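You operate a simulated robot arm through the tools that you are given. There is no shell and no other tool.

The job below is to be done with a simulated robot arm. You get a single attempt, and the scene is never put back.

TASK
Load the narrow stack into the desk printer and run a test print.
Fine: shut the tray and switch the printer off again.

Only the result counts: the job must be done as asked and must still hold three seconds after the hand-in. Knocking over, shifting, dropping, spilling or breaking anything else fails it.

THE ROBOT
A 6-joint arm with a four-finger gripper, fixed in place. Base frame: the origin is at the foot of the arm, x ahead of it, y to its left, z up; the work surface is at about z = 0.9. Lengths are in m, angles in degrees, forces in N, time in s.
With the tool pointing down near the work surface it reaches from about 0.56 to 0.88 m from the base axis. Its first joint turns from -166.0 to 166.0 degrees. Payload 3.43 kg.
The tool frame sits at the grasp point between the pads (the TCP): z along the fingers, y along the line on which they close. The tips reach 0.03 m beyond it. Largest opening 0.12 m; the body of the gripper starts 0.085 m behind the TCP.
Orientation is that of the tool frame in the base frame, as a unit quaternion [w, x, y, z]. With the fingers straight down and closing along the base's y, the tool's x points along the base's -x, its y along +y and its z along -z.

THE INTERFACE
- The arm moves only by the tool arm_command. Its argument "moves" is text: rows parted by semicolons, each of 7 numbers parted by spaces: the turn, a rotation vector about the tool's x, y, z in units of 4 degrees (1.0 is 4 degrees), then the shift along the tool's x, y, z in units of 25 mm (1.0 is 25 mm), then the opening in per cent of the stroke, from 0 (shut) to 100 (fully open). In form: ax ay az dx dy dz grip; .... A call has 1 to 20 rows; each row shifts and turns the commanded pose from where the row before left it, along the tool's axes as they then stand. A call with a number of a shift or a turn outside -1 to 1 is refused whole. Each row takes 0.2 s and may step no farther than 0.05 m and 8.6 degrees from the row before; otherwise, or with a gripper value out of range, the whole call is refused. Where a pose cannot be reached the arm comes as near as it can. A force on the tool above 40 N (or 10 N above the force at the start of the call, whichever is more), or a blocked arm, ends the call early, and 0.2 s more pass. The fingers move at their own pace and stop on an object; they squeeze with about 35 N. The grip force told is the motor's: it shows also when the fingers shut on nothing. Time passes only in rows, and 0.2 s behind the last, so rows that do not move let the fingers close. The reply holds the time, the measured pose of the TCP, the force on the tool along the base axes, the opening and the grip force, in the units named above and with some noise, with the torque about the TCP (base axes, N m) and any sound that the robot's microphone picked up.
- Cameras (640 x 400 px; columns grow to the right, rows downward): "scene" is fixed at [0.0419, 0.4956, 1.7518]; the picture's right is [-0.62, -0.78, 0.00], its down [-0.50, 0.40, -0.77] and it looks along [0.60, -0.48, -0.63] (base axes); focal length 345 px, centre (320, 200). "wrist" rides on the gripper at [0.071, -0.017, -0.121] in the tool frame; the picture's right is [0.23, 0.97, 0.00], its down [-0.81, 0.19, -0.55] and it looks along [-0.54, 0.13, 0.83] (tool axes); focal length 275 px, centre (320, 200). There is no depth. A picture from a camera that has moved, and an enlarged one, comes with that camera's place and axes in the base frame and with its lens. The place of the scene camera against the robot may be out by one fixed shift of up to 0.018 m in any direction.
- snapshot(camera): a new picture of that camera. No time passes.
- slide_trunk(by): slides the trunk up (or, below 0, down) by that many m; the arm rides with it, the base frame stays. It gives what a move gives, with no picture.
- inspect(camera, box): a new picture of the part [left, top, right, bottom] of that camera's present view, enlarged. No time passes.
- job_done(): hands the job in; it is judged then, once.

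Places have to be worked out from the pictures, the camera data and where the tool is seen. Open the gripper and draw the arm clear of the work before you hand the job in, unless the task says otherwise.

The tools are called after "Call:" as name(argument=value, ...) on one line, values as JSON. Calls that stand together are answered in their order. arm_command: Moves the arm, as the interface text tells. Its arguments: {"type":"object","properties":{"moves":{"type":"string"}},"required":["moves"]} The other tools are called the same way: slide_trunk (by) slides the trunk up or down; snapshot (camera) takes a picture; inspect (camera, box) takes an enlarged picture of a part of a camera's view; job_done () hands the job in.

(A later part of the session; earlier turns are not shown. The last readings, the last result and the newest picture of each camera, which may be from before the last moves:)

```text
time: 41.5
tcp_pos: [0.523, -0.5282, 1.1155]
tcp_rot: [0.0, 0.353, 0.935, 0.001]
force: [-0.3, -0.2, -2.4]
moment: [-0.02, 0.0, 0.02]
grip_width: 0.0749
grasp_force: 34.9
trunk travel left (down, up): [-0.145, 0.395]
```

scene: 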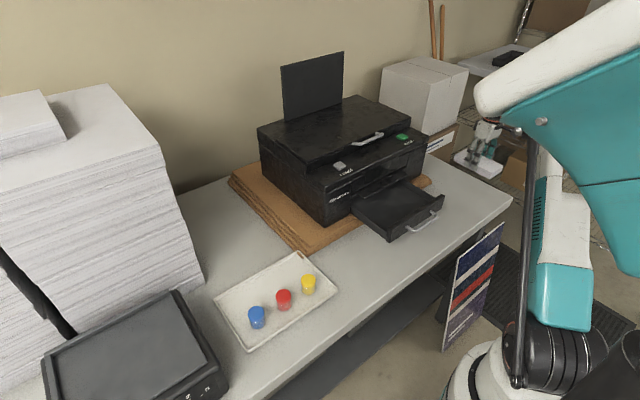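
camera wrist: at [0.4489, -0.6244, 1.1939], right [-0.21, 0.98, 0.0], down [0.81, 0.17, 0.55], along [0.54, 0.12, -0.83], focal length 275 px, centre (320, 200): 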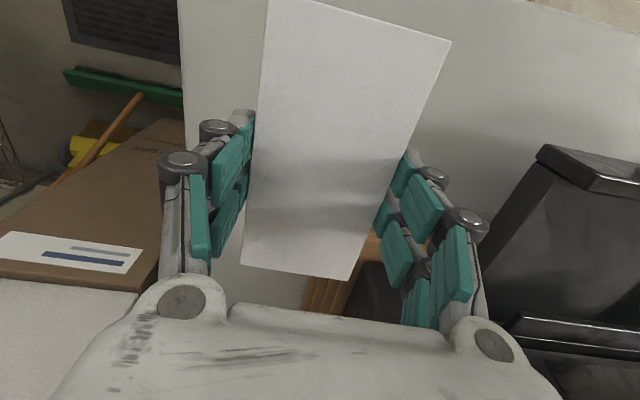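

That's halfway (41°) with the stack still held. I'll finish the turn.

Call:
arm_command(moves="0 0 1 0 0 0 30; 0 0 1 0 0 0 30; 0 0 1 0 0 0 30; 0 0 1 0 0 0 30; 0 0 1 0 0 0 30; 0 0 1 0 0 0 30; 0 0 1 0 0 0 30; 0 0 1 0 0 0 30; 0 0 1 0 0 0 30; 0 0 1 0 0 0 30; 0 0 1 0 0 0 30; 0 0 1 0 0 0 30; 0 0 0.15 0 0 0 30; 0 0 0 0 0 0 30")

Call:
snapshot(camera="wrist")

Call:
snapshot(camera="scene")

```text
time: 44.5
tcp_pos: [0.5234, -0.5286, 1.1142]
tcp_rot: [0.0, 0.707, 0.707, 0.001]
force: [-0.2, 0.8, -2.1]
moment: [0.01, -0.02, -0.02]
grip_width: 0.0744
grasp_force: 35.3
trunk travel left (down, up): [-0.145, 0.395]
```

```text
taken
camera wrist: at [0.5056, -0.4573, 1.2351], right [0.97, 0.23, 0.0], down [0.19, -0.81, 0.55], along [0.13, -0.54, -0.83], focal length 275 px, centre (320, 200)
```

wrist: 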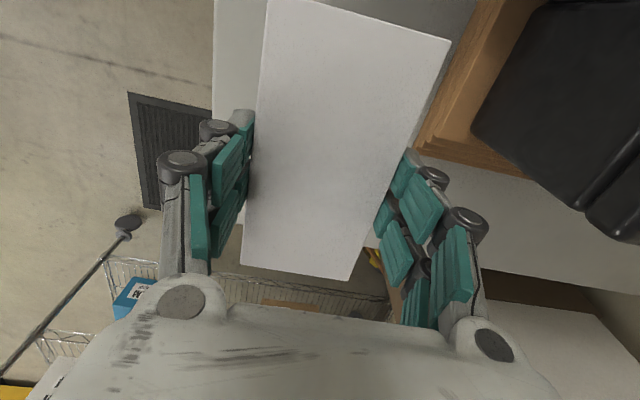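

```text
taken
```

scene: 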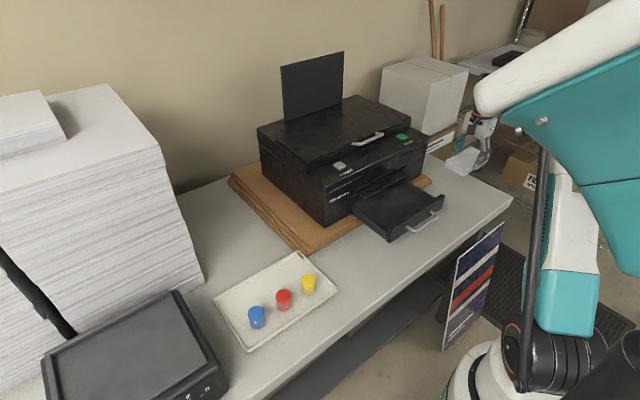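

The stack is now lengthwise along y. I'll carry it at height to above the tray, to about (0.582, -0.273).

Call:
arm_command(moves="0 0 0 0.93 0.213 0 30; 0 0 0 0.93 0.213 0 30; 0 0 0 0.93 0.213 0 30; 0 0 0 0.93 0.213 0 30; 0 0 0 0.93 0.213 0 30; 0 0 0 0.93 0.213 0 30; 0 0 0 0.93 0.213 0 30; 0 0 0 0.93 0.213 0 30; 0 0 0 0.93 0.213 0 30; 0 0 0 0.93 0.213 0 30; 0 0 0 0.93 0.213 0 30; 0 0 0 0 0 0 30")

Call:
snapshot(camera="wrist")

Call:
inspect(camera="scene", box=[330, 120, 470, 240])

```text
time: 47.1
tcp_pos: [0.5812, -0.2742, 1.1157]
tcp_rot: [-0.001, 0.707, 0.708, 0.001]
force: [-0.1, 0.7, -3.1]
moment: [-0.03, -0.01, -0.03]
grip_width: 0.0748
grasp_force: 35.5
trunk travel left (down, up): [-0.145, 0.395]
```

```text
taken
camera wrist: at [0.5632, -0.2013, 1.2362], right [0.97, 0.23, 0.0], down [0.19, -0.81, 0.55], along [0.13, -0.54, -0.83], focal length 275 px, centre (320, 200)
```

wrist: 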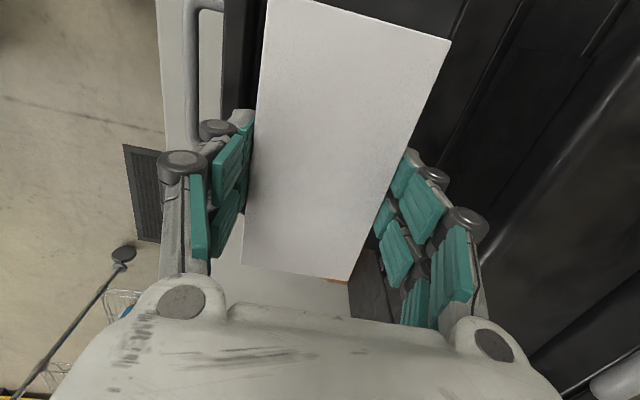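

```text
3.33 times, centred on (400, 180) of scene
camera zoom: at [0.0419, 0.4956, 1.7518], right [-0.62, -0.78, 0.0], down [-0.5, 0.4, -0.77], along [0.6, -0.48, -0.63], focal length 1150 px, centre (53, 267)
```

zoom: 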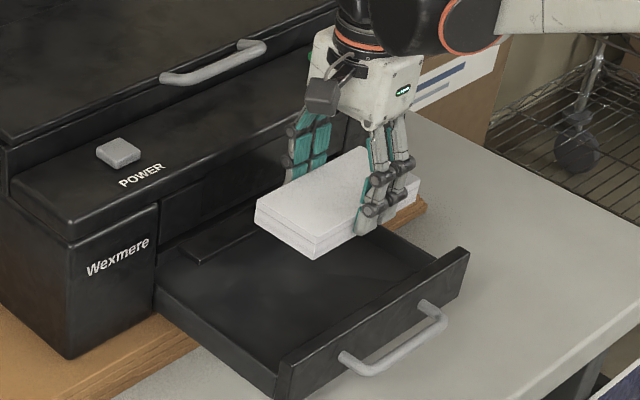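

The stack is hovering over the open tray well clear of the shelf and front wall. I'll lower it to just above the tray floor.

Call:
arm_command(moves="0 0 0 0 0 0.7 30; 0 0 0 0 0 0.7 30; 0 0 0 0 0 0.7 30; 0 0 0 0 0 0.7 30; 0 0 0 0 0 0.7 30; 0 0 0 0 0 0.6 30; 0 0 0 0 0 0 30")

Call:
inspect(camera="scene", box=[330, 120, 470, 240])

Call:
snapshot(camera="wrist")

```text
time: 48.8
tcp_pos: [0.5821, -0.2736, 1.0141]
tcp_rot: [0.001, 0.707, 0.707, 0.001]
force: [-0.8, 0.0, -3.2]
moment: [-0.02, 0.01, 0.02]
grip_width: 0.0747
grasp_force: 34.6
trunk travel left (down, up): [-0.145, 0.395]
```

```text
3.33 times, centred on (400, 180) of scene
camera zoom: at [0.0419, 0.4956, 1.7518], right [-0.62, -0.78, 0.0], down [-0.5, 0.4, -0.77], along [0.6, -0.48, -0.63], focal length 1150 px, centre (53, 267)
```

zoom: 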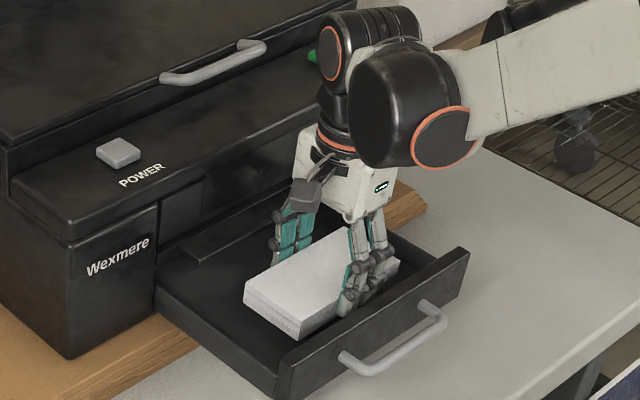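

```text
taken
camera wrist: at [0.5637, -0.2018, 1.1337], right [0.97, 0.23, 0.0], down [0.19, -0.81, 0.55], along [0.13, -0.54, -0.83], focal length 275 px, centre (320, 200)
```

wrist: 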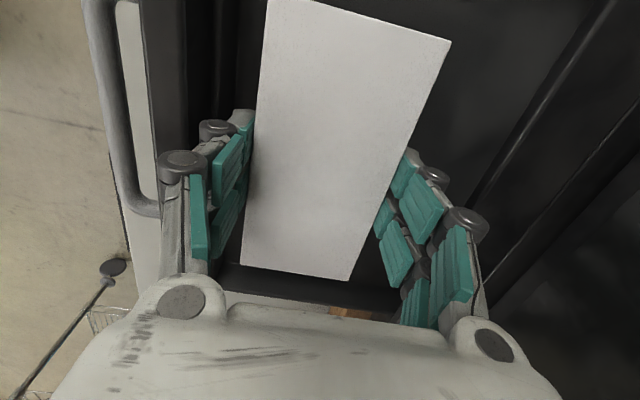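

Clearances look fine on all sides. I'll keep lowering in 2.5 mm steps until the force shows the stack has touched the floor.

Call:
arm_command(moves="0 0 0 0 0 0.15 30; 0 0 0 0 0 0.15 30; 0 0 0 0 0 0.15 30; 0 0 0 0 0 0.1 30; 0 0 0 0 0 0 30")

```text
time: 50.0
tcp_pos: [0.5812, -0.2742, 0.9996]
tcp_rot: [0.0, 0.707, 0.707, 0.002]
force: [0.7, -0.5, -1.9]
moment: [0.0, -0.02, 0.0]
grip_width: 0.0746
grasp_force: 34.6
trunk travel left (down, up): [-0.145, 0.395]
```

No contact yet. I'll continue down gently.

Call:
arm_command(moves="0 0 0 0 0 0.08 30; 0 0 0 0 0 0.08 30; 0 0 0 0 0 0.08 30; 0 0 0 0 0 0 30")

```text
time: 51.0
tcp_pos: [0.5802, -0.2739, 0.9954]
tcp_rot: [0.001, 0.707, 0.707, 0.002]
force: [1.2, -5.0, 29.1]
moment: [-0.12, -0.02, 0.07]
grip_width: 0.0751
grasp_force: 35.3
trunk travel left (down, up): [-0.145, 0.395]
```

The stack touched down at TCP z≈0.995. I'll relax the pressure slightly, open only as far as the tray allows, and rise straight up.

Call:
arm_command(moves="0 0 0 0 0 -0.05 30; 0 0 0 0 0 0 30; 0 0 0 0 0 0 64; 0 0 0 0 0 0 68; 0 0 0 0 0 0 70; 0 0 0 0 0 0 70; 0 0 0 0 0 -0.3 70; 0 0 0 0 0 -0.5 70; 0 0 0 0 0 -0.8 70; 0 0 0 0 0 -1 70; 0 0 0 0 0 -1 70; 0 0 0 0 0 0 70")

Call:
snapshot(camera="wrist")

Call:
inspect(camera="scene", box=[330, 120, 470, 240])

```text
time: 53.5
tcp_pos: [0.5823, -0.2737, 1.0862]
tcp_rot: [0.0, 0.707, 0.708, 0.001]
force: [0.1, -0.6, -0.8]
moment: [0.0, -0.01, -0.01]
grip_width: 0.0842
grasp_force: 0.1
trunk travel left (down, up): [-0.145, 0.395]
```

```text
taken
camera wrist: at [0.564, -0.2019, 1.2056], right [0.97, 0.23, 0.0], down [0.19, -0.81, 0.55], along [0.13, -0.54, -0.83], focal length 275 px, centre (320, 200)
```

wrist: 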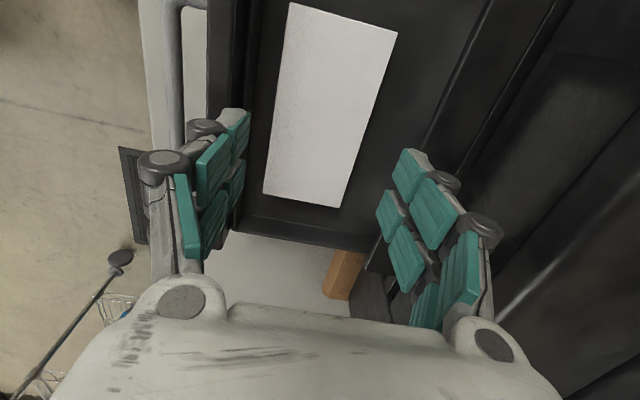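

```text
3.33 times, centred on (400, 180) of scene
camera zoom: at [0.0419, 0.4956, 1.7518], right [-0.62, -0.78, 0.0], down [-0.5, 0.4, -0.77], along [0.6, -0.48, -0.63], focal length 1150 px, centre (53, 267)
```

zoom: 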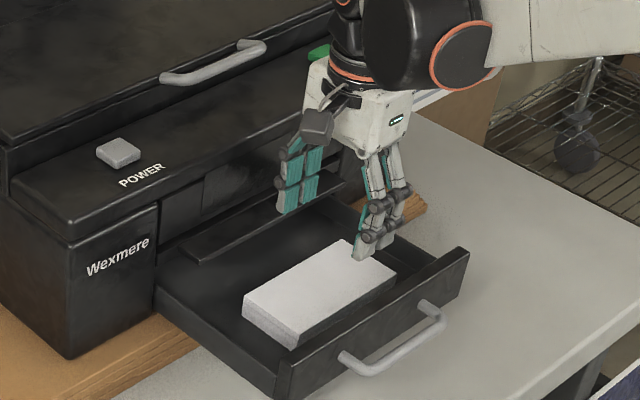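

The stack lies flat in the tray. Next I'll close the fingers to a narrow gap, tilt 30° again, and move back over the handle to the earlier approach point at about (0.416, -0.274, 1.080).

Call:
arm_command(moves="0 0 0 0 0 0 50; 0 0 0 0 0 0 24; -0.9375 0 0 0 0 0 24; -0.9375 0 0 0 0 0 24; -0.9375 0 0 0 0 0 24; -0.9375 0 0 0 0 0 24; -0.9375 0 0 0 0 0 24; -0.9375 0 0 0 0 0 24; -0.9375 0 0 0 0 0 24; -0.9375 0 0 0 0 0 24; 0 0 0 0 0 0 24")

```text
time: 56.0
tcp_pos: [0.5814, -0.273, 1.0848]
tcp_rot: [0.183, 0.683, 0.683, 0.184]
force: [-0.5, 0.7, 0.4]
moment: [0.01, -0.03, 0.01]
grip_width: 0.0288
grasp_force: 0.0
trunk travel left (down, up): [-0.145, 0.395]
```

The tilt is as wanted. I'll translate back over the handle now.

Call:
arm_command(moves="0 0 0 0 -0.843 -0.443 24; 0 0 0 0 -0.843 -0.443 24; 0 0 0 0 -0.843 -0.443 24; 0 0 0 0 -0.843 -0.443 24; 0 0 0 0 -0.843 -0.443 24; 0 0 0 0 -0.843 -0.443 24; 0 0 0 0 -0.843 -0.443 24; 0 0 0 0 0 0 24")

Call:
snapshot(camera="wrist")

Call:
inspect(camera="scene", box=[330, 120, 470, 240])

```text
time: 57.8
tcp_pos: [0.4151, -0.2745, 1.0778]
tcp_rot: [0.183, 0.682, 0.683, 0.184]
force: [-0.4, 0.6, 0.5]
moment: [0.01, 0.02, 0.0]
grip_width: 0.0288
grasp_force: 0.1
trunk travel left (down, up): [-0.145, 0.395]
```

```text
taken
camera wrist: at [0.3392, -0.2026, 1.1723], right [0.84, 0.23, 0.49], down [-0.11, -0.81, 0.57], along [0.53, -0.54, -0.66], focal length 275 px, centre (320, 200)
```

wrist: 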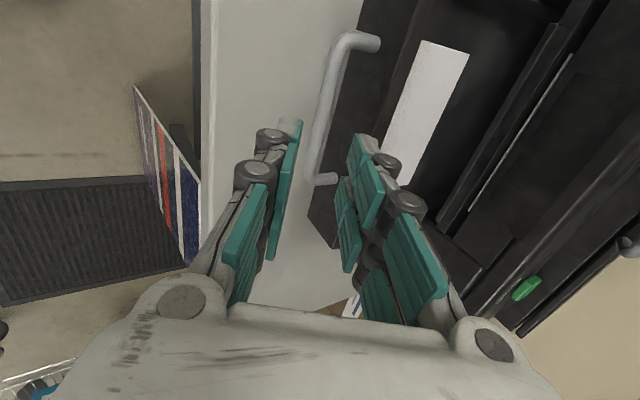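

```text
3.33 times, centred on (400, 180) of scene
camera zoom: at [0.0419, 0.4956, 1.7518], right [-0.62, -0.78, 0.0], down [-0.5, 0.4, -0.77], along [0.6, -0.48, -0.63], focal length 1150 px, centre (53, 267)
```

zoom: 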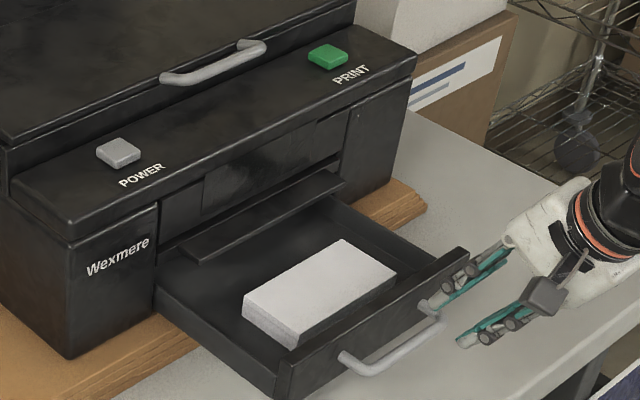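

The geometry matches my release pose exactly. I'll re-advance 9.6 cm along the tool axis onto the bar and close.

Call:
arm_command(moves="0 0 0 0.1 0 0.8 24; 0 0 0 0.05 0 0.8 24; 0 0 0 0 0 0.8 24; 0 0 0 0 0 0.8 24; 0 0 0 0 0 0.6 24; 0 0 0 0 0 0 24; 0 0 0 0 0 0 10; 0 0 0 0 0 0 0; 0 0 0 0 0 0 0; 0 0 0 0 0 0 0")

Call:
snapshot(camera="wrist")

```text
time: 60.0
tcp_pos: [0.4599, -0.2696, 0.9946]
tcp_rot: [0.182, 0.683, 0.683, 0.184]
force: [0.0, 1.1, -7.3]
moment: [-0.72, 0.01, 1.01]
grip_width: 0.0109
grasp_force: 44.7
trunk travel left (down, up): [-0.145, 0.395]
```

```text
taken
camera wrist: at [0.3855, -0.1975, 1.0902], right [0.84, 0.23, 0.49], down [-0.11, -0.81, 0.57], along [0.53, -0.54, -0.66], focal length 275 px, centre (320, 200)
```

wrist: 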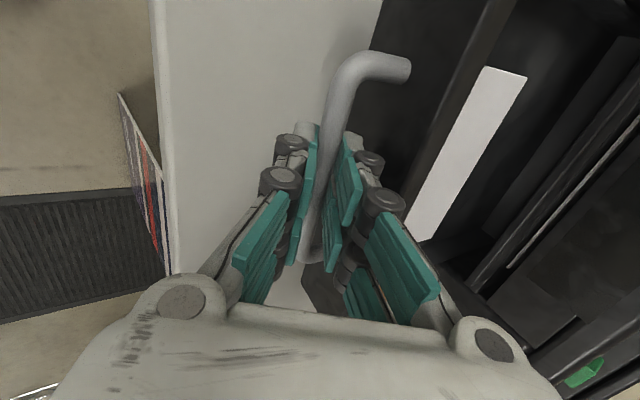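

The bar is gripped again and the paper is visible in the tray. I'll push in +x at a moderate pace and check the force partway.

Call:
arm_command(moves="0 0 0 0 0.17 0.1 0; 0 0 0 0 0.3 0.173 0; 0 0 0 0 0.346 0.2 0; 0 0 0 0 0.346 0.2 0; 0 0 0 0 0.346 0.2 0; 0 0 0 0 0 0 0")

```text
time: 61.4
tcp_pos: [0.5065, -0.269, 0.9958]
tcp_rot: [0.181, 0.682, 0.684, 0.184]
force: [0.0, 17.6, -29.6]
moment: [-0.39, 0.13, 1.0]
grip_width: 0.011
grasp_force: 44.7
trunk travel left (down, up): [-0.145, 0.395]
```

The tray is moving in. I'll trim out the sideways and vertical load (move +1 mm in y and 1.5 mm down) and keep pushing.

Call:
arm_command(moves="0 0 0 0.04 -0.03 0.052 0; 0 0 0 0 0.346 0.2 0; 0 0 0 0 0.346 0.2 0; 0 0 0 0 0.346 0.2 0; 0 0 0 0 0.346 0.2 0; 0 0 0 0 0 0 0")

Call:
snapshot(camera="wrist")

```text
time: 62.8
tcp_pos: [0.5441, -0.2699, 0.9951]
tcp_rot: [0.184, 0.683, 0.683, 0.185]
force: [-0.4, -2.0, 25.4]
moment: [-0.68, -0.11, 1.11]
grip_width: 0.0111
grasp_force: 44.5
trunk travel left (down, up): [-0.145, 0.395]
```

```text
taken
camera wrist: at [0.4679, -0.1972, 1.0899], right [0.84, 0.23, 0.49], down [-0.11, -0.81, 0.57], along [0.53, -0.54, -0.66], focal length 275 px, centre (320, 200)
```

wrist: 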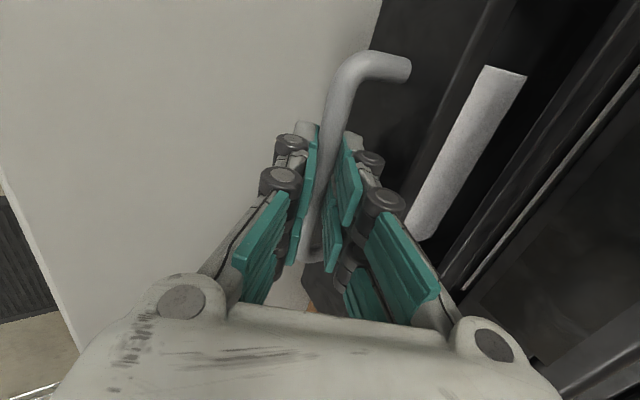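

The stack is sliding under the shelf without snagging. I'll keep pushing with a small vertical trim.

Call:
arm_command(moves="0 0 0 0 0.02 -0.03 0; 0 0 0 0 0.346 0.2 0; 0 0 0 0 0.346 0.2 0; 0 0 0 0 0.346 0.2 0; 0 0 0 0 0.346 0.2 0; 0 0 0 0 0 0 0")

Call:
snapshot(camera="wrist")

```text
time: 64.2
tcp_pos: [0.5839, -0.2688, 0.9942]
tcp_rot: [0.182, 0.683, 0.683, 0.184]
force: [-0.4, -7.6, 12.3]
moment: [-0.73, -0.07, 1.05]
grip_width: 0.0112
grasp_force: 44.6
trunk travel left (down, up): [-0.145, 0.395]
```

```text
taken
camera wrist: at [0.5078, -0.1975, 1.0901], right [0.84, 0.23, 0.49], down [-0.11, -0.81, 0.57], along [0.53, -0.54, -0.66], focal length 275 px, centre (320, 200)
```

wrist: 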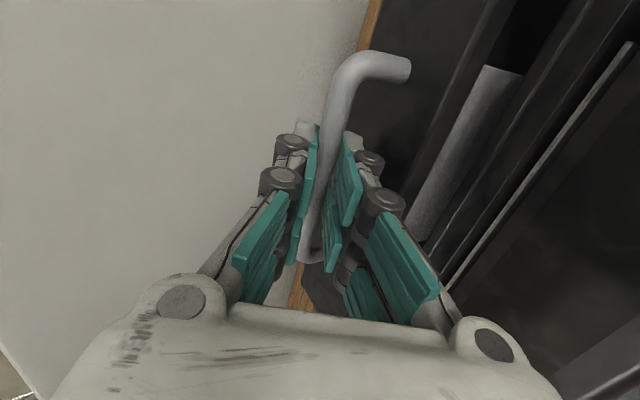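

There's about 5 cm left to the original closed position. I'll continue for 4 cm, then approach the stop in small steps.

Call:
arm_command(moves="0 0 0 0 0.346 0.2 0; 0 0 0 0 0.346 0.2 0; 0 0 0 0 0.346 0.2 0; 0 0 0 0 0.346 0.2 0; 0 0 0 0 0 0 0")

Call:
arm_command(moves="0 0 0 0 0.14 0.08 0; 0 0 0 0 0.14 0.08 0; 0 0 0 0 0 0 0")

Call:
snapshot(camera="wrist")

Call:
snapshot(camera="scene")

```text
time: 65.3
tcp_pos: [0.6244, -0.2693, 0.994]
tcp_rot: [0.184, 0.683, 0.682, 0.184]
force: [1.1, -12.9, 28.1]
moment: [-0.73, -0.21, 1.08]
grip_width: 0.0112
grasp_force: 44.6
trunk travel left (down, up): [-0.145, 0.395]
```

```text
time: 66.2
tcp_pos: [0.6322, -0.2696, 0.9945]
tcp_rot: [0.183, 0.682, 0.683, 0.184]
force: [-1.6, -10.0, 18.7]
moment: [-1.07, -0.15, 0.87]
grip_width: 0.011
grasp_force: 44.4
trunk travel left (down, up): [-0.145, 0.395]
```

```text
taken
camera wrist: at [0.5559, -0.1975, 1.09], right [0.84, 0.23, 0.49], down [-0.11, -0.81, 0.57], along [0.53, -0.54, -0.66], focal length 275 px, centre (320, 200)
```

wrist: 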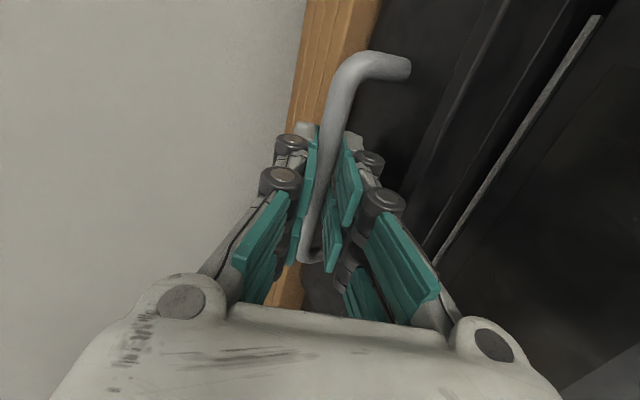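

```text
taken
```

scene: 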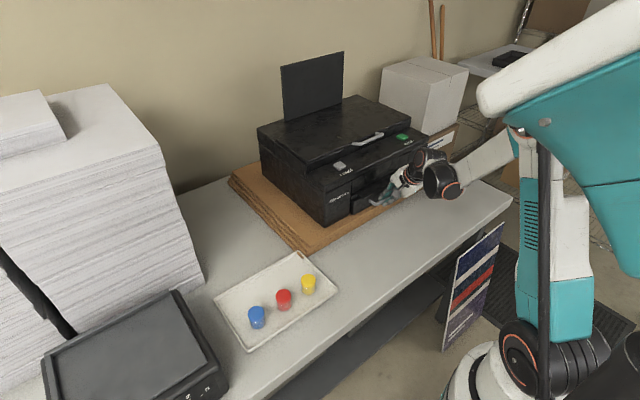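

It's back at the original handle position, with no stop force yet. I'll nudge in a few more millimetres to be sure it's fully seated.

Call:
arm_command(moves="0 0 0 0 0.06 0.03 0; 0 0 0 0 0.06 0.03 0; 0 0 0 0 0 0 0")

```text
time: 67.1
tcp_pos: [0.6321, -0.27, 0.995]
tcp_rot: [0.181, 0.683, 0.684, 0.182]
force: [-18.1, -2.7, 3.7]
moment: [-0.39, 0.22, 1.04]
grip_width: 0.011
grasp_force: 44.3
trunk travel left (down, up): [-0.145, 0.395]
stopped in row 3: the force on the tool passed its limit at 41 N (the readings are from after the stop); the commanded pose is now the measured one
```

The tray hit its closed stop at x≈0.632. I'll release the bar and back off.

Call:
arm_command(moves="0 0 0 0 0 0 12; 0 0 0 0 0 0 22; 0 0 0 0 0 0 22; 0 0 0 0 0 -0.4 22; 0 0 0 0 0 -0.6 22; 0 0 0 0 0 -0.8 22; 0 0 0 0 0 -1 22; 0 0 0 0 0 -1 22; 0 0 0 0 0 0 22")

Call:
snapshot(camera="wrist")

Call:
inspect(camera="scene", box=[220, 40, 440, 260])

```text
time: 69.1
tcp_pos: [0.5872, -0.2704, 1.0765]
tcp_rot: [0.181, 0.683, 0.684, 0.183]
force: [-1.1, 0.0, -0.4]
moment: [-0.01, -0.01, -0.02]
grip_width: 0.0264
grasp_force: 0.1
trunk travel left (down, up): [-0.145, 0.395]
```

```text
taken
camera wrist: at [0.511, -0.1983, 1.1724], right [0.84, 0.23, 0.48], down [-0.11, -0.81, 0.57], along [0.53, -0.54, -0.66], focal length 275 px, centre (320, 200)
```

wrist: 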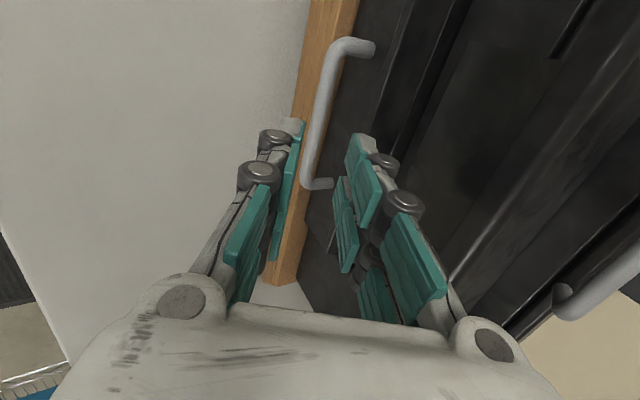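

```text
1.82 times, centred on (330, 150) of scene
camera zoom: at [0.0419, 0.4956, 1.7518], right [-0.62, -0.78, 0.0], down [-0.5, 0.4, -0.77], along [0.6, -0.48, -0.63], focal length 627 px, centre (302, 291)
```

zoom: 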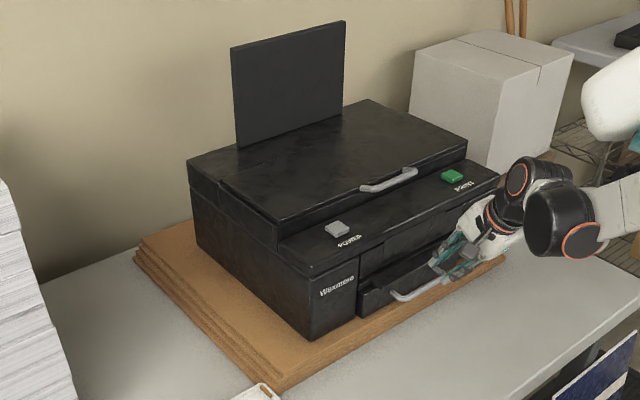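

The tray is shut and the printer hasn't moved. I'll rise, straighten the tool to vertical and close the fingers for button pressing.

Call:
arm_command(moves="0 0 0 0 0.5 -0.866 22; 0 0 0 0 0.5 -0.866 10; 0 0 0 0 0.5 -0.866 0; 0 0 0 0 0.5 -0.866 0; 0 0 0 0 0.5 -0.866 0; 0 0 0 0 0.5 -0.866 0; 0.9375 0 0 0 0 0 0; 0.9375 0 0 0 0 0 0; 0.9375 0 0 0 0 0 0; 0.9375 0 0 0 0 0 0; 0.9375 0 0 0 0 0 0; 0.9375 0 0 0 0 0 0; 0.9375 0 0 0 0 0 0; 0.9375 0 0 0 0 0 0; 0 0 0 0 0 0 0")

Call:
snapshot(camera="wrist")

```text
time: 72.3
tcp_pos: [0.5876, -0.2702, 1.2254]
tcp_rot: [-0.003, 0.707, 0.708, -0.001]
force: [0.4, 0.3, -0.8]
moment: [0.0, 0.01, 0.01]
grip_width: 0.0
grasp_force: 33.5
trunk travel left (down, up): [-0.145, 0.395]
```

```text
taken
camera wrist: at [0.5714, -0.1979, 1.3457], right [0.97, 0.23, 0.0], down [0.2, -0.81, 0.55], along [0.12, -0.54, -0.84], focal length 275 px, centre (320, 200)
```

wrist: 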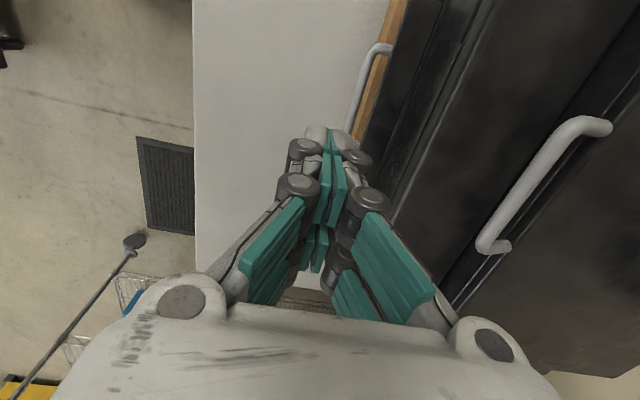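

Next I'll go to above the POWER button, moving first along +y and then over the panel, well above the lid handle.

Call:
arm_command(moves="0 0 0 1 0 -0.2 0; 0 0 0 1 0 -0.2 0; 0 0 0 1 0 -0.2 0; 0 0 0 1 0 -0.2 0; 0 0 0 1 0 -0.2 0; 0 0 0 1 0 -0.2 0; 0 0 0 0 0.8 0 0; 0 0 0 0 0.8 0 0; 0 0 0 0 0.8 0 0; 0 0 0 0 0.8 0 0; 0 0 0 0 0 0 0")

Call:
snapshot(camera="wrist")

Call:
inspect(camera="scene", box=[280, 80, 440, 220])

```text
time: 74.7
tcp_pos: [0.6693, -0.1192, 1.2585]
tcp_rot: [-0.003, 0.707, 0.707, 0.0]
force: [-0.2, -0.1, -0.4]
moment: [0.02, 0.0, 0.01]
grip_width: 0.0
grasp_force: 33.5
trunk travel left (down, up): [-0.145, 0.395]
```

```text
taken
camera wrist: at [0.6513, -0.0481, 1.378], right [0.97, 0.23, 0.0], down [0.2, -0.81, 0.55], along [0.13, -0.54, -0.84], focal length 275 px, centre (320, 200)
```

wrist: 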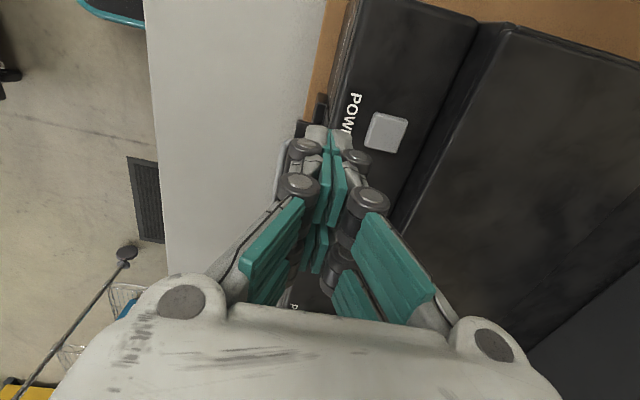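

```text
2.86 times, centred on (360, 150) of scene
camera zoom: at [0.0419, 0.4956, 1.7518], right [-0.62, -0.78, 0.0], down [-0.5, 0.4, -0.77], along [0.6, -0.48, -0.63], focal length 986 px, centre (206, 343)
```

zoom: 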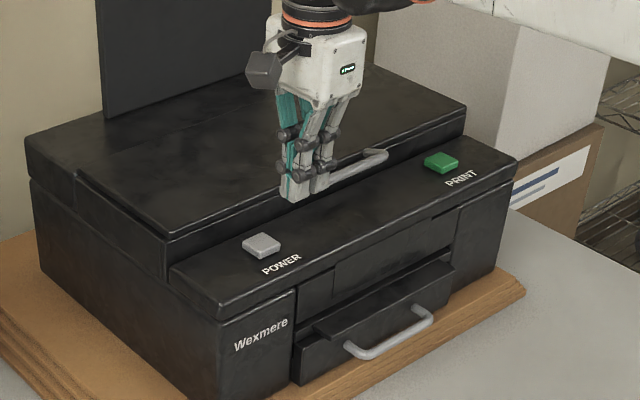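

POWER triangulates to (0.729, -0.1175, ~1.135). I'll position the closed fingertips 2 cm above it and check.

Call:
arm_command(moves="0 0 0 0.023 0.797 0 0; 0 0 0 0.023 0.797 0 0; 0 0 0 0.023 0.797 0 0; 0 0 0 0 0 0.97 0; 0 0 0 0 0 0.97 0; 0 0 0 0 0 0.97 0; 0 0 0 0 0 0 0")

Call:
snapshot(camera="wrist")

Call:
inspect(camera="scene", box=[290, 110, 410, 210])

```text
time: 76.3
tcp_pos: [0.7265, -0.1172, 1.1839]
tcp_rot: [-0.004, 0.707, 0.708, 0.0]
force: [-0.2, -0.4, -1.0]
moment: [-0.01, 0.02, 0.02]
grip_width: 0.0
grasp_force: 33.4
trunk travel left (down, up): [-0.145, 0.395]
```

```text
taken
camera wrist: at [0.7092, -0.0449, 1.3046], right [0.97, 0.23, 0.0], down [0.2, -0.81, 0.55], along [0.13, -0.54, -0.84], focal length 275 px, centre (320, 200)
```

wrist: 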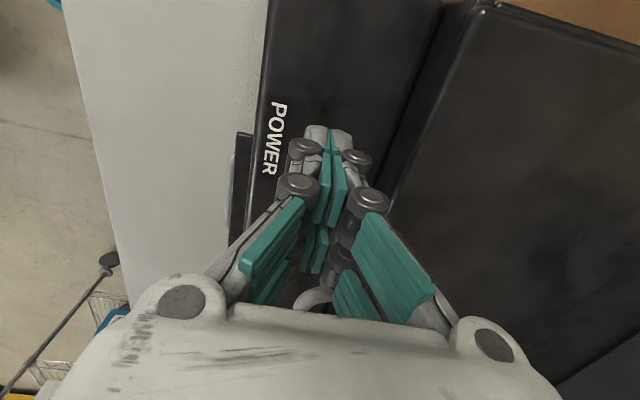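

```text
4.00 times, centred on (350, 160) of scene
camera zoom: at [0.0419, 0.4956, 1.7518], right [-0.62, -0.78, 0.0], down [-0.5, 0.4, -0.77], along [0.6, -0.48, -0.63], focal length 1380 px, centre (200, 360)
```

zoom: 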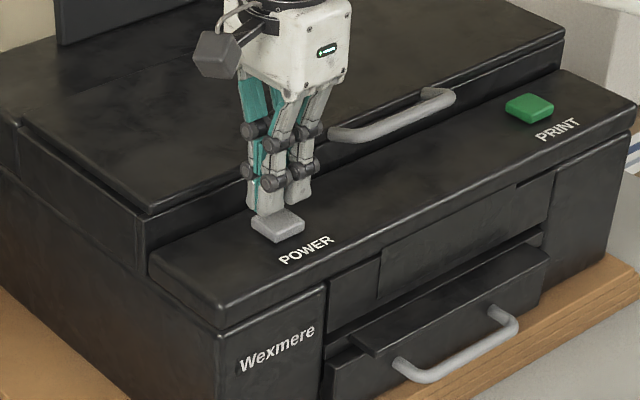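

The fingertips are right over POWER. I'll descend in small steps until contact and listen for a click.

Call:
arm_command(moves="0 0 0 0 0.08 0.2 0; 0 0 0 0 0 0.2 0; 0 0 0 0 0 0.15 0; 0 0 0 0 0 0.08 0; 0 0 0 0 0 0.08 0; 0 0 0 0 0 0 0")

```text
time: 77.7
tcp_pos: [0.7299, -0.1171, 1.1658]
tcp_rot: [-0.003, 0.707, 0.708, 0.001]
force: [-0.4, 0.0, 0.3]
moment: [0.01, 0.02, 0.0]
grip_width: 0.0062
grasp_force: 34.0
trunk travel left (down, up): [-0.145, 0.395]
```

The grip width now reads 6 mm, which is odd with no force on the tool. I'll look before pressing on.

Call:
inspect(camera="scene", box=[300, 120, 380, 190])

Call:
inspect(camera="wrist", box=[240, 80, 420, 220])

```text
5.71 times, centred on (340, 155) of scene
camera zoom: at [0.0419, 0.4956, 1.7518], right [-0.62, -0.78, 0.0], down [-0.5, 0.4, -0.77], along [0.6, -0.48, -0.63], focal length 1972 px, centre (206, 457)
```

zoom: 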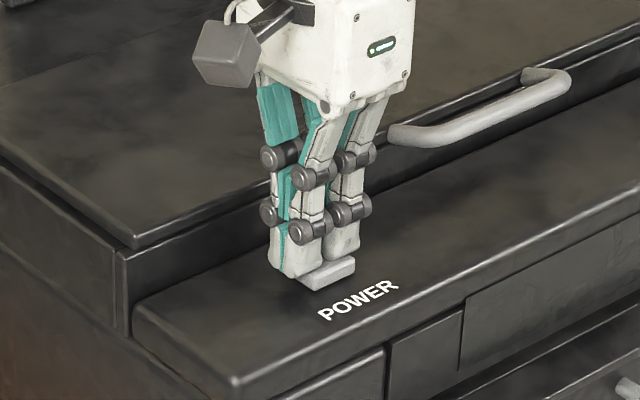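

```text
2.86 times, centred on (330, 150) of wrist
camera zoom: at [0.7117, -0.045, 1.2864], right [0.97, 0.23, 0.0], down [0.2, -0.81, 0.55], along [0.13, -0.54, -0.84], focal length 786 px, centre (291, 343)
```

zoom: 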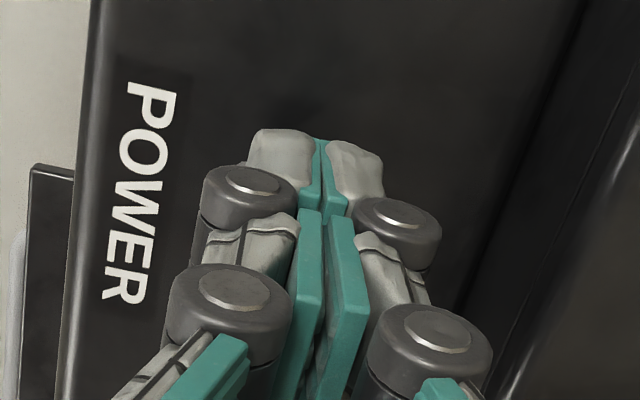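

The tips are centred on the button and just about touching it. I'll press down in 1–2 mm steps.

Call:
arm_command(moves="0 0 0 0 0 0.06 0; 0 0 0 0 0 0.06 0; 0 0 0 0 0 0 0")

```text
time: 78.5
tcp_pos: [0.7298, -0.1166, 1.1623]
tcp_rot: [-0.003, 0.706, 0.708, 0.0]
force: [0.7, 0.2, 1.2]
moment: [0.01, -0.03, 0.02]
grip_width: 0.0059
grasp_force: 34.0
trunk travel left (down, up): [-0.145, 0.395]
heard: click
```

I heard a click at z≈1.162, so POWER was pressed. I'll lift off and look for any sign of the power state.

Call:
arm_command(moves="0 0 0 0 0 -0.2 0; 0 0 0 0 0 -0.6 0; 0 0 0 0 0 -1 0; 0 0 0 0 0 -1 0; 0 0 0 0 -1 0 0; 0 0 0 0 -1 0 0; 0 0 0 0 -1 0 0; 0 0 0 0 0 0 0")

Call:
snapshot(camera="wrist")

Call:
inspect(camera="scene", box=[280, 110, 440, 220])

```text
time: 80.3
tcp_pos: [0.6542, -0.1176, 1.2341]
tcp_rot: [-0.002, 0.707, 0.708, 0.0]
force: [-0.2, 0.2, 0.1]
moment: [-0.04, 0.01, 0.02]
grip_width: 0.0
grasp_force: 33.1
trunk travel left (down, up): [-0.145, 0.395]
```

```text
taken
camera wrist: at [0.6369, -0.0461, 1.3537], right [0.97, 0.23, 0.0], down [0.19, -0.81, 0.55], along [0.13, -0.54, -0.84], focal length 275 px, centre (320, 200)
```

wrist: 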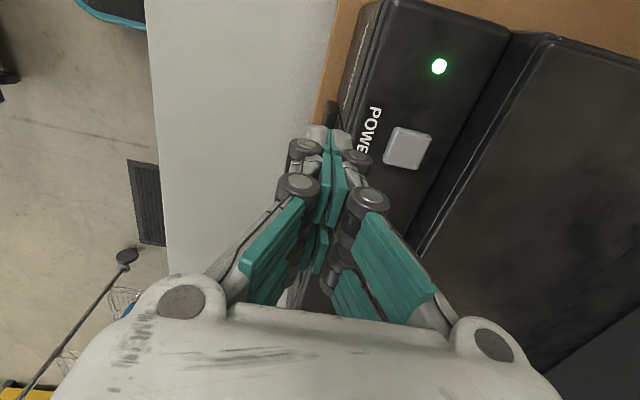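

```text
3.64 times, centred on (360, 165) of scene
camera zoom: at [0.0419, 0.4956, 1.7518], right [-0.62, -0.78, 0.0], down [-0.5, 0.4, -0.77], along [0.6, -0.48, -0.63], focal length 1255 px, centre (174, 327)
```

zoom: 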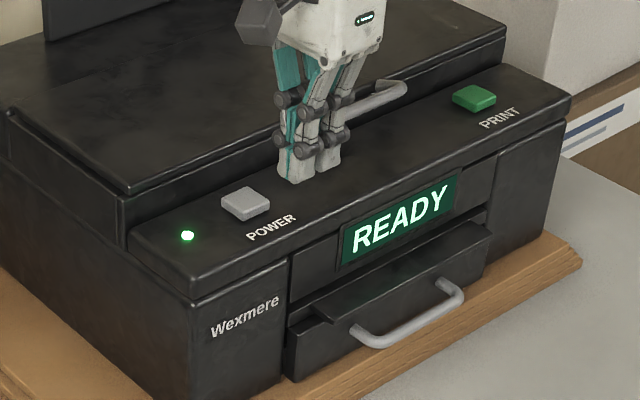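

The printer is on and shows READY. I'll move across to PRINT in front of the lid handle and measure its position.

Call:
arm_command(moves="0 0 0 -0.925 0 0 0; 0 0 0 -0.925 0 0 0; 0 0 0 -0.925 0 0 0; 0 0 0 -0.925 0 0 0; 0 0 0 -0.925 0 0 0; 0 0 0 -0.925 0 0 0; 0 0 0 -0.925 0 0 0; 0 0 0 -0.925 0 0 0; 0 0 0 -0.925 0 0 0; 0 0 0 -0.925 0 0 0; 0 0 0 -0.925 0 0 0; 0 0 0 -0.925 0 0 0; 0 0 0 -0.925 0 0 0; 0 0 0 0 0 0 0")

Call:
snapshot(camera="wrist")

Call:
inspect(camera="scene", box=[280, 90, 460, 220])

```text
time: 83.3
tcp_pos: [0.6548, -0.418, 1.2313]
tcp_rot: [-0.002, 0.706, 0.708, -0.001]
force: [-0.1, -0.8, -0.3]
moment: [0.01, 0.01, 0.03]
grip_width: 0.0
grasp_force: 33.2
trunk travel left (down, up): [-0.145, 0.395]
```

```text
taken
camera wrist: at [0.6377, -0.3463, 1.3513], right [0.97, 0.23, 0.0], down [0.2, -0.81, 0.55], along [0.13, -0.54, -0.84], focal length 275 px, centre (320, 200)
```

wrist: 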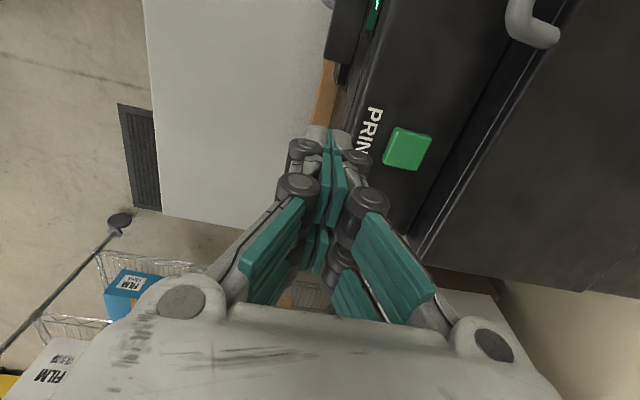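

```text
3.08 times, centred on (370, 155) of scene
camera zoom: at [0.0419, 0.4956, 1.7518], right [-0.62, -0.78, 0.0], down [-0.5, 0.4, -0.77], along [0.6, -0.48, -0.63], focal length 1062 px, centre (166, 338)
```

zoom: 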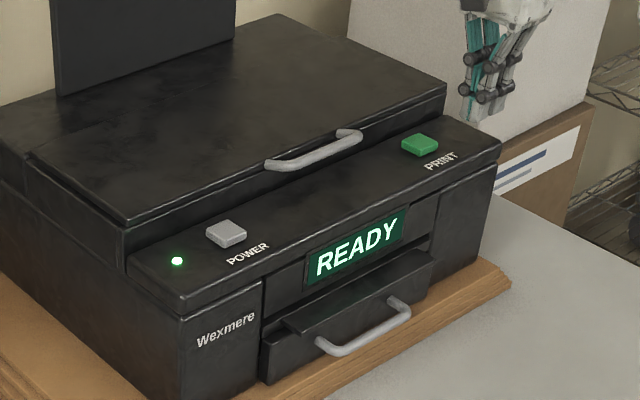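

PRINT appears at exactly the same image spot POWER did from the equivalent pose, so it's at about (0.730, -0.4175). I'll move over it and come down to 2 cm above.

Call:
arm_command(moves="0 0 0 0 0.75 0 0; 0 0 0 0 0.75 0 0; 0 0 0 0 0.75 0 0; 0 0 0 0 0.75 0 0; 0 0 0 0 0 0.9 0; 0 0 0 0 0 0.9 0; 0 0 0 0 0 0 0")

Call:
inspect(camera="scene", box=[360, 90, 440, 160])

Call:
snapshot(camera="wrist")

```text
time: 84.9
tcp_pos: [0.7288, -0.4158, 1.1842]
tcp_rot: [-0.003, 0.706, 0.708, 0.0]
force: [-0.7, 0.3, 0.6]
moment: [0.02, 0.02, -0.01]
grip_width: 0.0
grasp_force: 33.4
trunk travel left (down, up): [-0.145, 0.395]
```

```text
5.71 times, centred on (400, 125) of scene
camera zoom: at [0.0419, 0.4956, 1.7518], right [-0.62, -0.78, 0.0], down [-0.5, 0.4, -0.77], along [0.6, -0.48, -0.63], focal length 1972 px, centre (-137, 629)
```

zoom: 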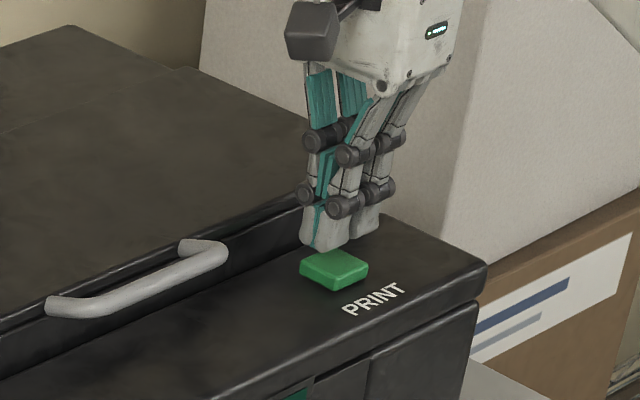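

```text
taken
camera wrist: at [0.7112, -0.3449, 1.3054], right [0.97, 0.23, 0.0], down [0.2, -0.81, 0.55], along [0.13, -0.54, -0.84], focal length 275 px, centre (320, 200)
```

wrist: 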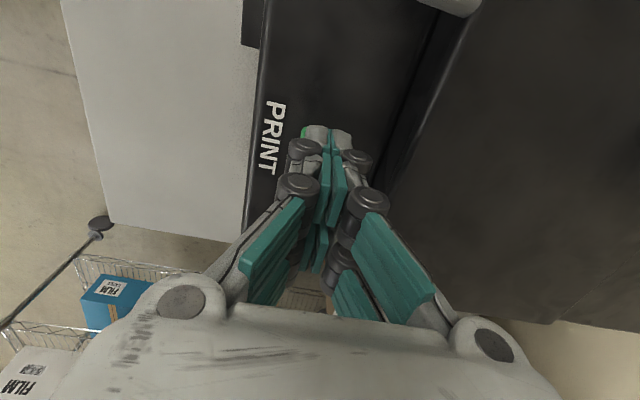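

The tips are aligned over PRINT. I'll use the same descent as for POWER.

Call:
arm_command(moves="0 0 0 -0.05 0 0.2 0; 0 0 0 0 0 0.2 0; 0 0 0 0 0 0.15 0; 0 0 0 0 0 0.08 0; 0 0 0 0 0 0.08 0; 0 0 0 0 0 0.06 0; 0 0 0 0 0 0.06 0; 0 0 0 0 0 0 0")

```text
time: 86.7
tcp_pos: [0.7297, -0.4184, 1.1671]
tcp_rot: [-0.002, 0.707, 0.707, 0.0]
force: [-0.5, -0.7, 0.2]
moment: [-0.01, -0.01, 0.0]
grip_width: 0.006
grasp_force: 33.5
trunk travel left (down, up): [-0.145, 0.395]
```

No click yet at z=1.167. I'll go a little farther.

Call:
arm_command(moves="0 0 0 0 0 0.06 0; 0 0 0 0 0 0.06 0; 0 0 0 0 0 0 0")

Call:
snapshot(camera="scene")

```text
time: 87.5
tcp_pos: [0.7296, -0.419, 1.1623]
tcp_rot: [-0.002, 0.706, 0.708, 0.001]
force: [0.3, -0.6, 1.1]
moment: [-0.04, -0.02, 0.01]
grip_width: 0.006
grasp_force: 33.4
trunk travel left (down, up): [-0.145, 0.395]
heard: click
```

```text
taken
```

scene: 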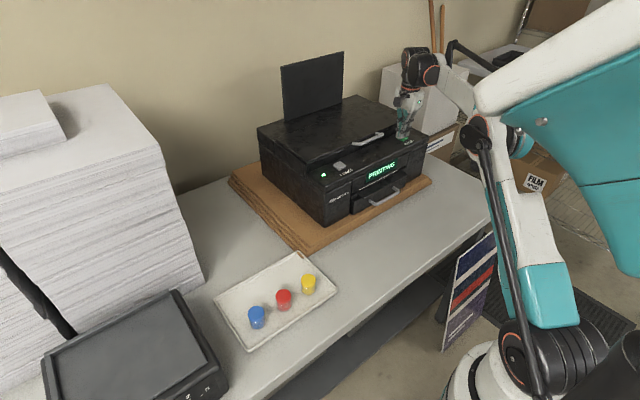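

A click was heard and the display changed to what looks like "PRINTING". I'll lift off the button and watch the display.

Call:
arm_command(moves="0 0 0 0 0 -0.2 0; 0 0 0 0 0 -0.6 0; 0 0 0 0 0 -1 0; 0 0 0 0 0 -1 0; 0 0 0 0 -1 0 0; 0 0 0 0 -1 0 0; 0 0 0 0 -1 0 0; 0 0 0 0 0 0 0")

Call:
inspect(camera="scene", box=[280, 90, 460, 220])

```text
time: 89.3
tcp_pos: [0.6552, -0.4185, 1.2333]
tcp_rot: [-0.003, 0.706, 0.708, 0.0]
force: [-0.5, -0.8, -0.1]
moment: [0.01, 0.0, -0.01]
grip_width: 0.0
grasp_force: 33.0
trunk travel left (down, up): [-0.145, 0.395]
```

```text
3.08 times, centred on (370, 155) of scene
camera zoom: at [0.0419, 0.4956, 1.7518], right [-0.62, -0.78, 0.0], down [-0.5, 0.4, -0.77], along [0.6, -0.48, -0.63], focal length 1062 px, centre (166, 338)
```

zoom: 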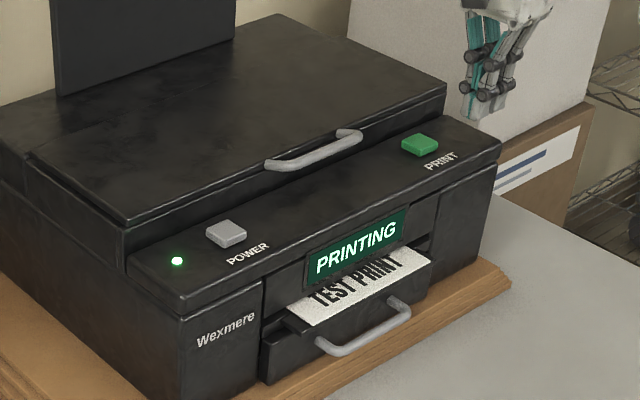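

The test print is coming out. While it finishes I'll move back to the waiting position in front of POWER, well above the sheet.

Call:
arm_command(moves="0 0 0 0.925 0 0 0; 0 0 0 0.925 0 0 0; 0 0 0 0.925 0 0 0; 0 0 0 0.925 0 0 0; 0 0 0 0.925 0 0 0; 0 0 0 0.925 0 0 0; 0 0 0 0.925 0 0 0; 0 0 0 0.925 0 0 0; 0 0 0 0.925 0 0 0; 0 0 0 0.925 0 0 0; 0 0 0 0.925 0 0 0; 0 0 0 0.925 0 0 0; 0 0 0 0.925 0 0 0; 0 0 0 0 0 0 0; 0 0 0 0 0 0 0")

Call:
inspect(camera="scene", box=[280, 90, 460, 220])

Call:
snapshot(camera="wrist")

```text
time: 92.5
tcp_pos: [0.6522, -0.1207, 1.2335]
tcp_rot: [-0.002, 0.706, 0.708, 0.0]
force: [0.4, 0.0, 0.2]
moment: [0.02, -0.01, 0.0]
grip_width: 0.0
grasp_force: 33.4
trunk travel left (down, up): [-0.145, 0.395]
```

```text
3.08 times, centred on (370, 155) of scene
camera zoom: at [0.0419, 0.4956, 1.7518], right [-0.62, -0.78, 0.0], down [-0.5, 0.4, -0.77], along [0.6, -0.48, -0.63], focal length 1062 px, centre (166, 338)
```

zoom: 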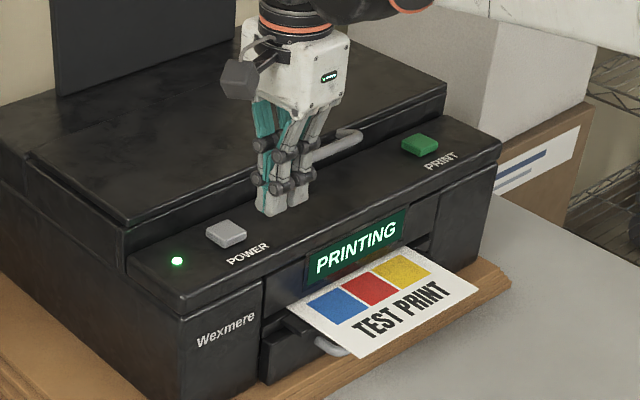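

```text
taken
camera wrist: at [0.6363, -0.0481, 1.3538], right [0.97, 0.23, 0.0], down [0.2, -0.81, 0.55], along [0.13, -0.54, -0.84], focal length 275 px, centre (320, 200)
```

wrist: 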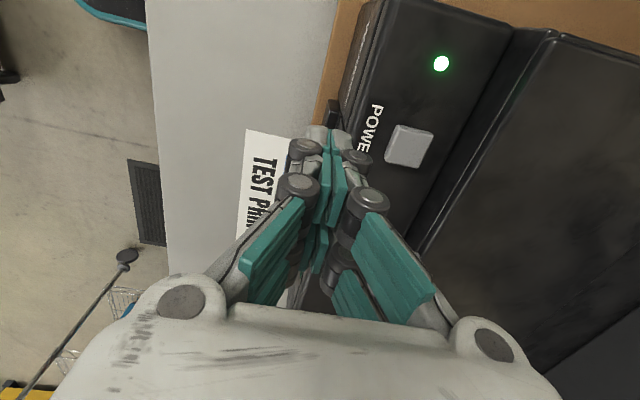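

It's still PRINTING, so I'll wait until the display says it's done.

Call:
arm_command(moves="0 0 0 0.08 0 0 0; 0 0 0 0 0 0 0; 0 0 0 0 0 0 0; 0 0 0 0 0 0 0; 0 0 0 0 0 0 0; 0 0 0 0 0 0 0; 0 0 0 0 0 0 0; 0 0 0 0 0 0 0; 0 0 0 0 0 0 0; 0 0 0 0 0 0 0")

Call:
inspect(camera="scene", box=[280, 90, 460, 220])

```text
time: 94.7
tcp_pos: [0.6524, -0.1172, 1.234]
tcp_rot: [-0.002, 0.706, 0.708, 0.0]
force: [-0.6, 0.2, -0.8]
moment: [0.02, -0.04, -0.01]
grip_width: 0.0
grasp_force: 33.6
trunk travel left (down, up): [-0.145, 0.395]
```

```text
3.08 times, centred on (370, 155) of scene
camera zoom: at [0.0419, 0.4956, 1.7518], right [-0.62, -0.78, 0.0], down [-0.5, 0.4, -0.77], along [0.6, -0.48, -0.63], focal length 1062 px, centre (166, 338)
```

zoom: 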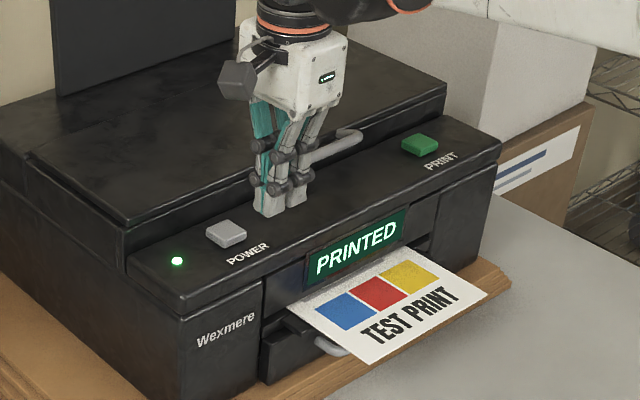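

The display says PRINTED. I'll move over POWER to switch it off.

Call:
arm_command(moves="0 0 0 0 0.77 0 0; 0 0 0 0 0.77 0 0; 0 0 0 0 0.77 0 0; 0 0 0 0 0.77 0 0; 0 0 0 0 0 0.9 0; 0 0 0 0 0 0.9 0; 0 0 0 0 0 0 0")

Call:
inspect(camera="scene", box=[300, 120, 380, 190])

```text
time: 96.3
tcp_pos: [0.7326, -0.1144, 1.1868]
tcp_rot: [-0.003, 0.706, 0.708, 0.001]
force: [0.4, 0.0, -0.9]
moment: [0.02, 0.01, -0.03]
grip_width: 0.0
grasp_force: 33.3
trunk travel left (down, up): [-0.145, 0.395]
```

```text
5.71 times, centred on (340, 155) of scene
camera zoom: at [0.0419, 0.4956, 1.7518], right [-0.62, -0.78, 0.0], down [-0.5, 0.4, -0.77], along [0.6, -0.48, -0.63], focal length 1972 px, centre (206, 457)
```

zoom: 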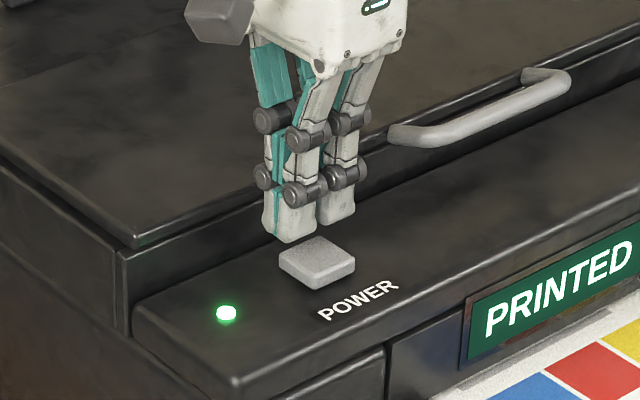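

The tips are about 2 cm above POWER and 3 mm too far in x and y. I'll correct that and descend, without overshooting the click depth.

Call:
arm_command(moves="0 0 0 -0.1 -0.12 0.2 0; 0 0 0 0 0 0.2 0; 0 0 0 0 0 0.2 0; 0 0 0 0 0 0.1 0; 0 0 0 0 0 0.08 0; 0 0 0 0 0 0 0")

```text
time: 97.7
tcp_pos: [0.7287, -0.1192, 1.1692]
tcp_rot: [-0.002, 0.707, 0.708, 0.0]
force: [-0.8, -0.6, 0.5]
moment: [0.0, 0.01, 0.01]
grip_width: 0.0
grasp_force: 33.8
trunk travel left (down, up): [-0.145, 0.395]
```

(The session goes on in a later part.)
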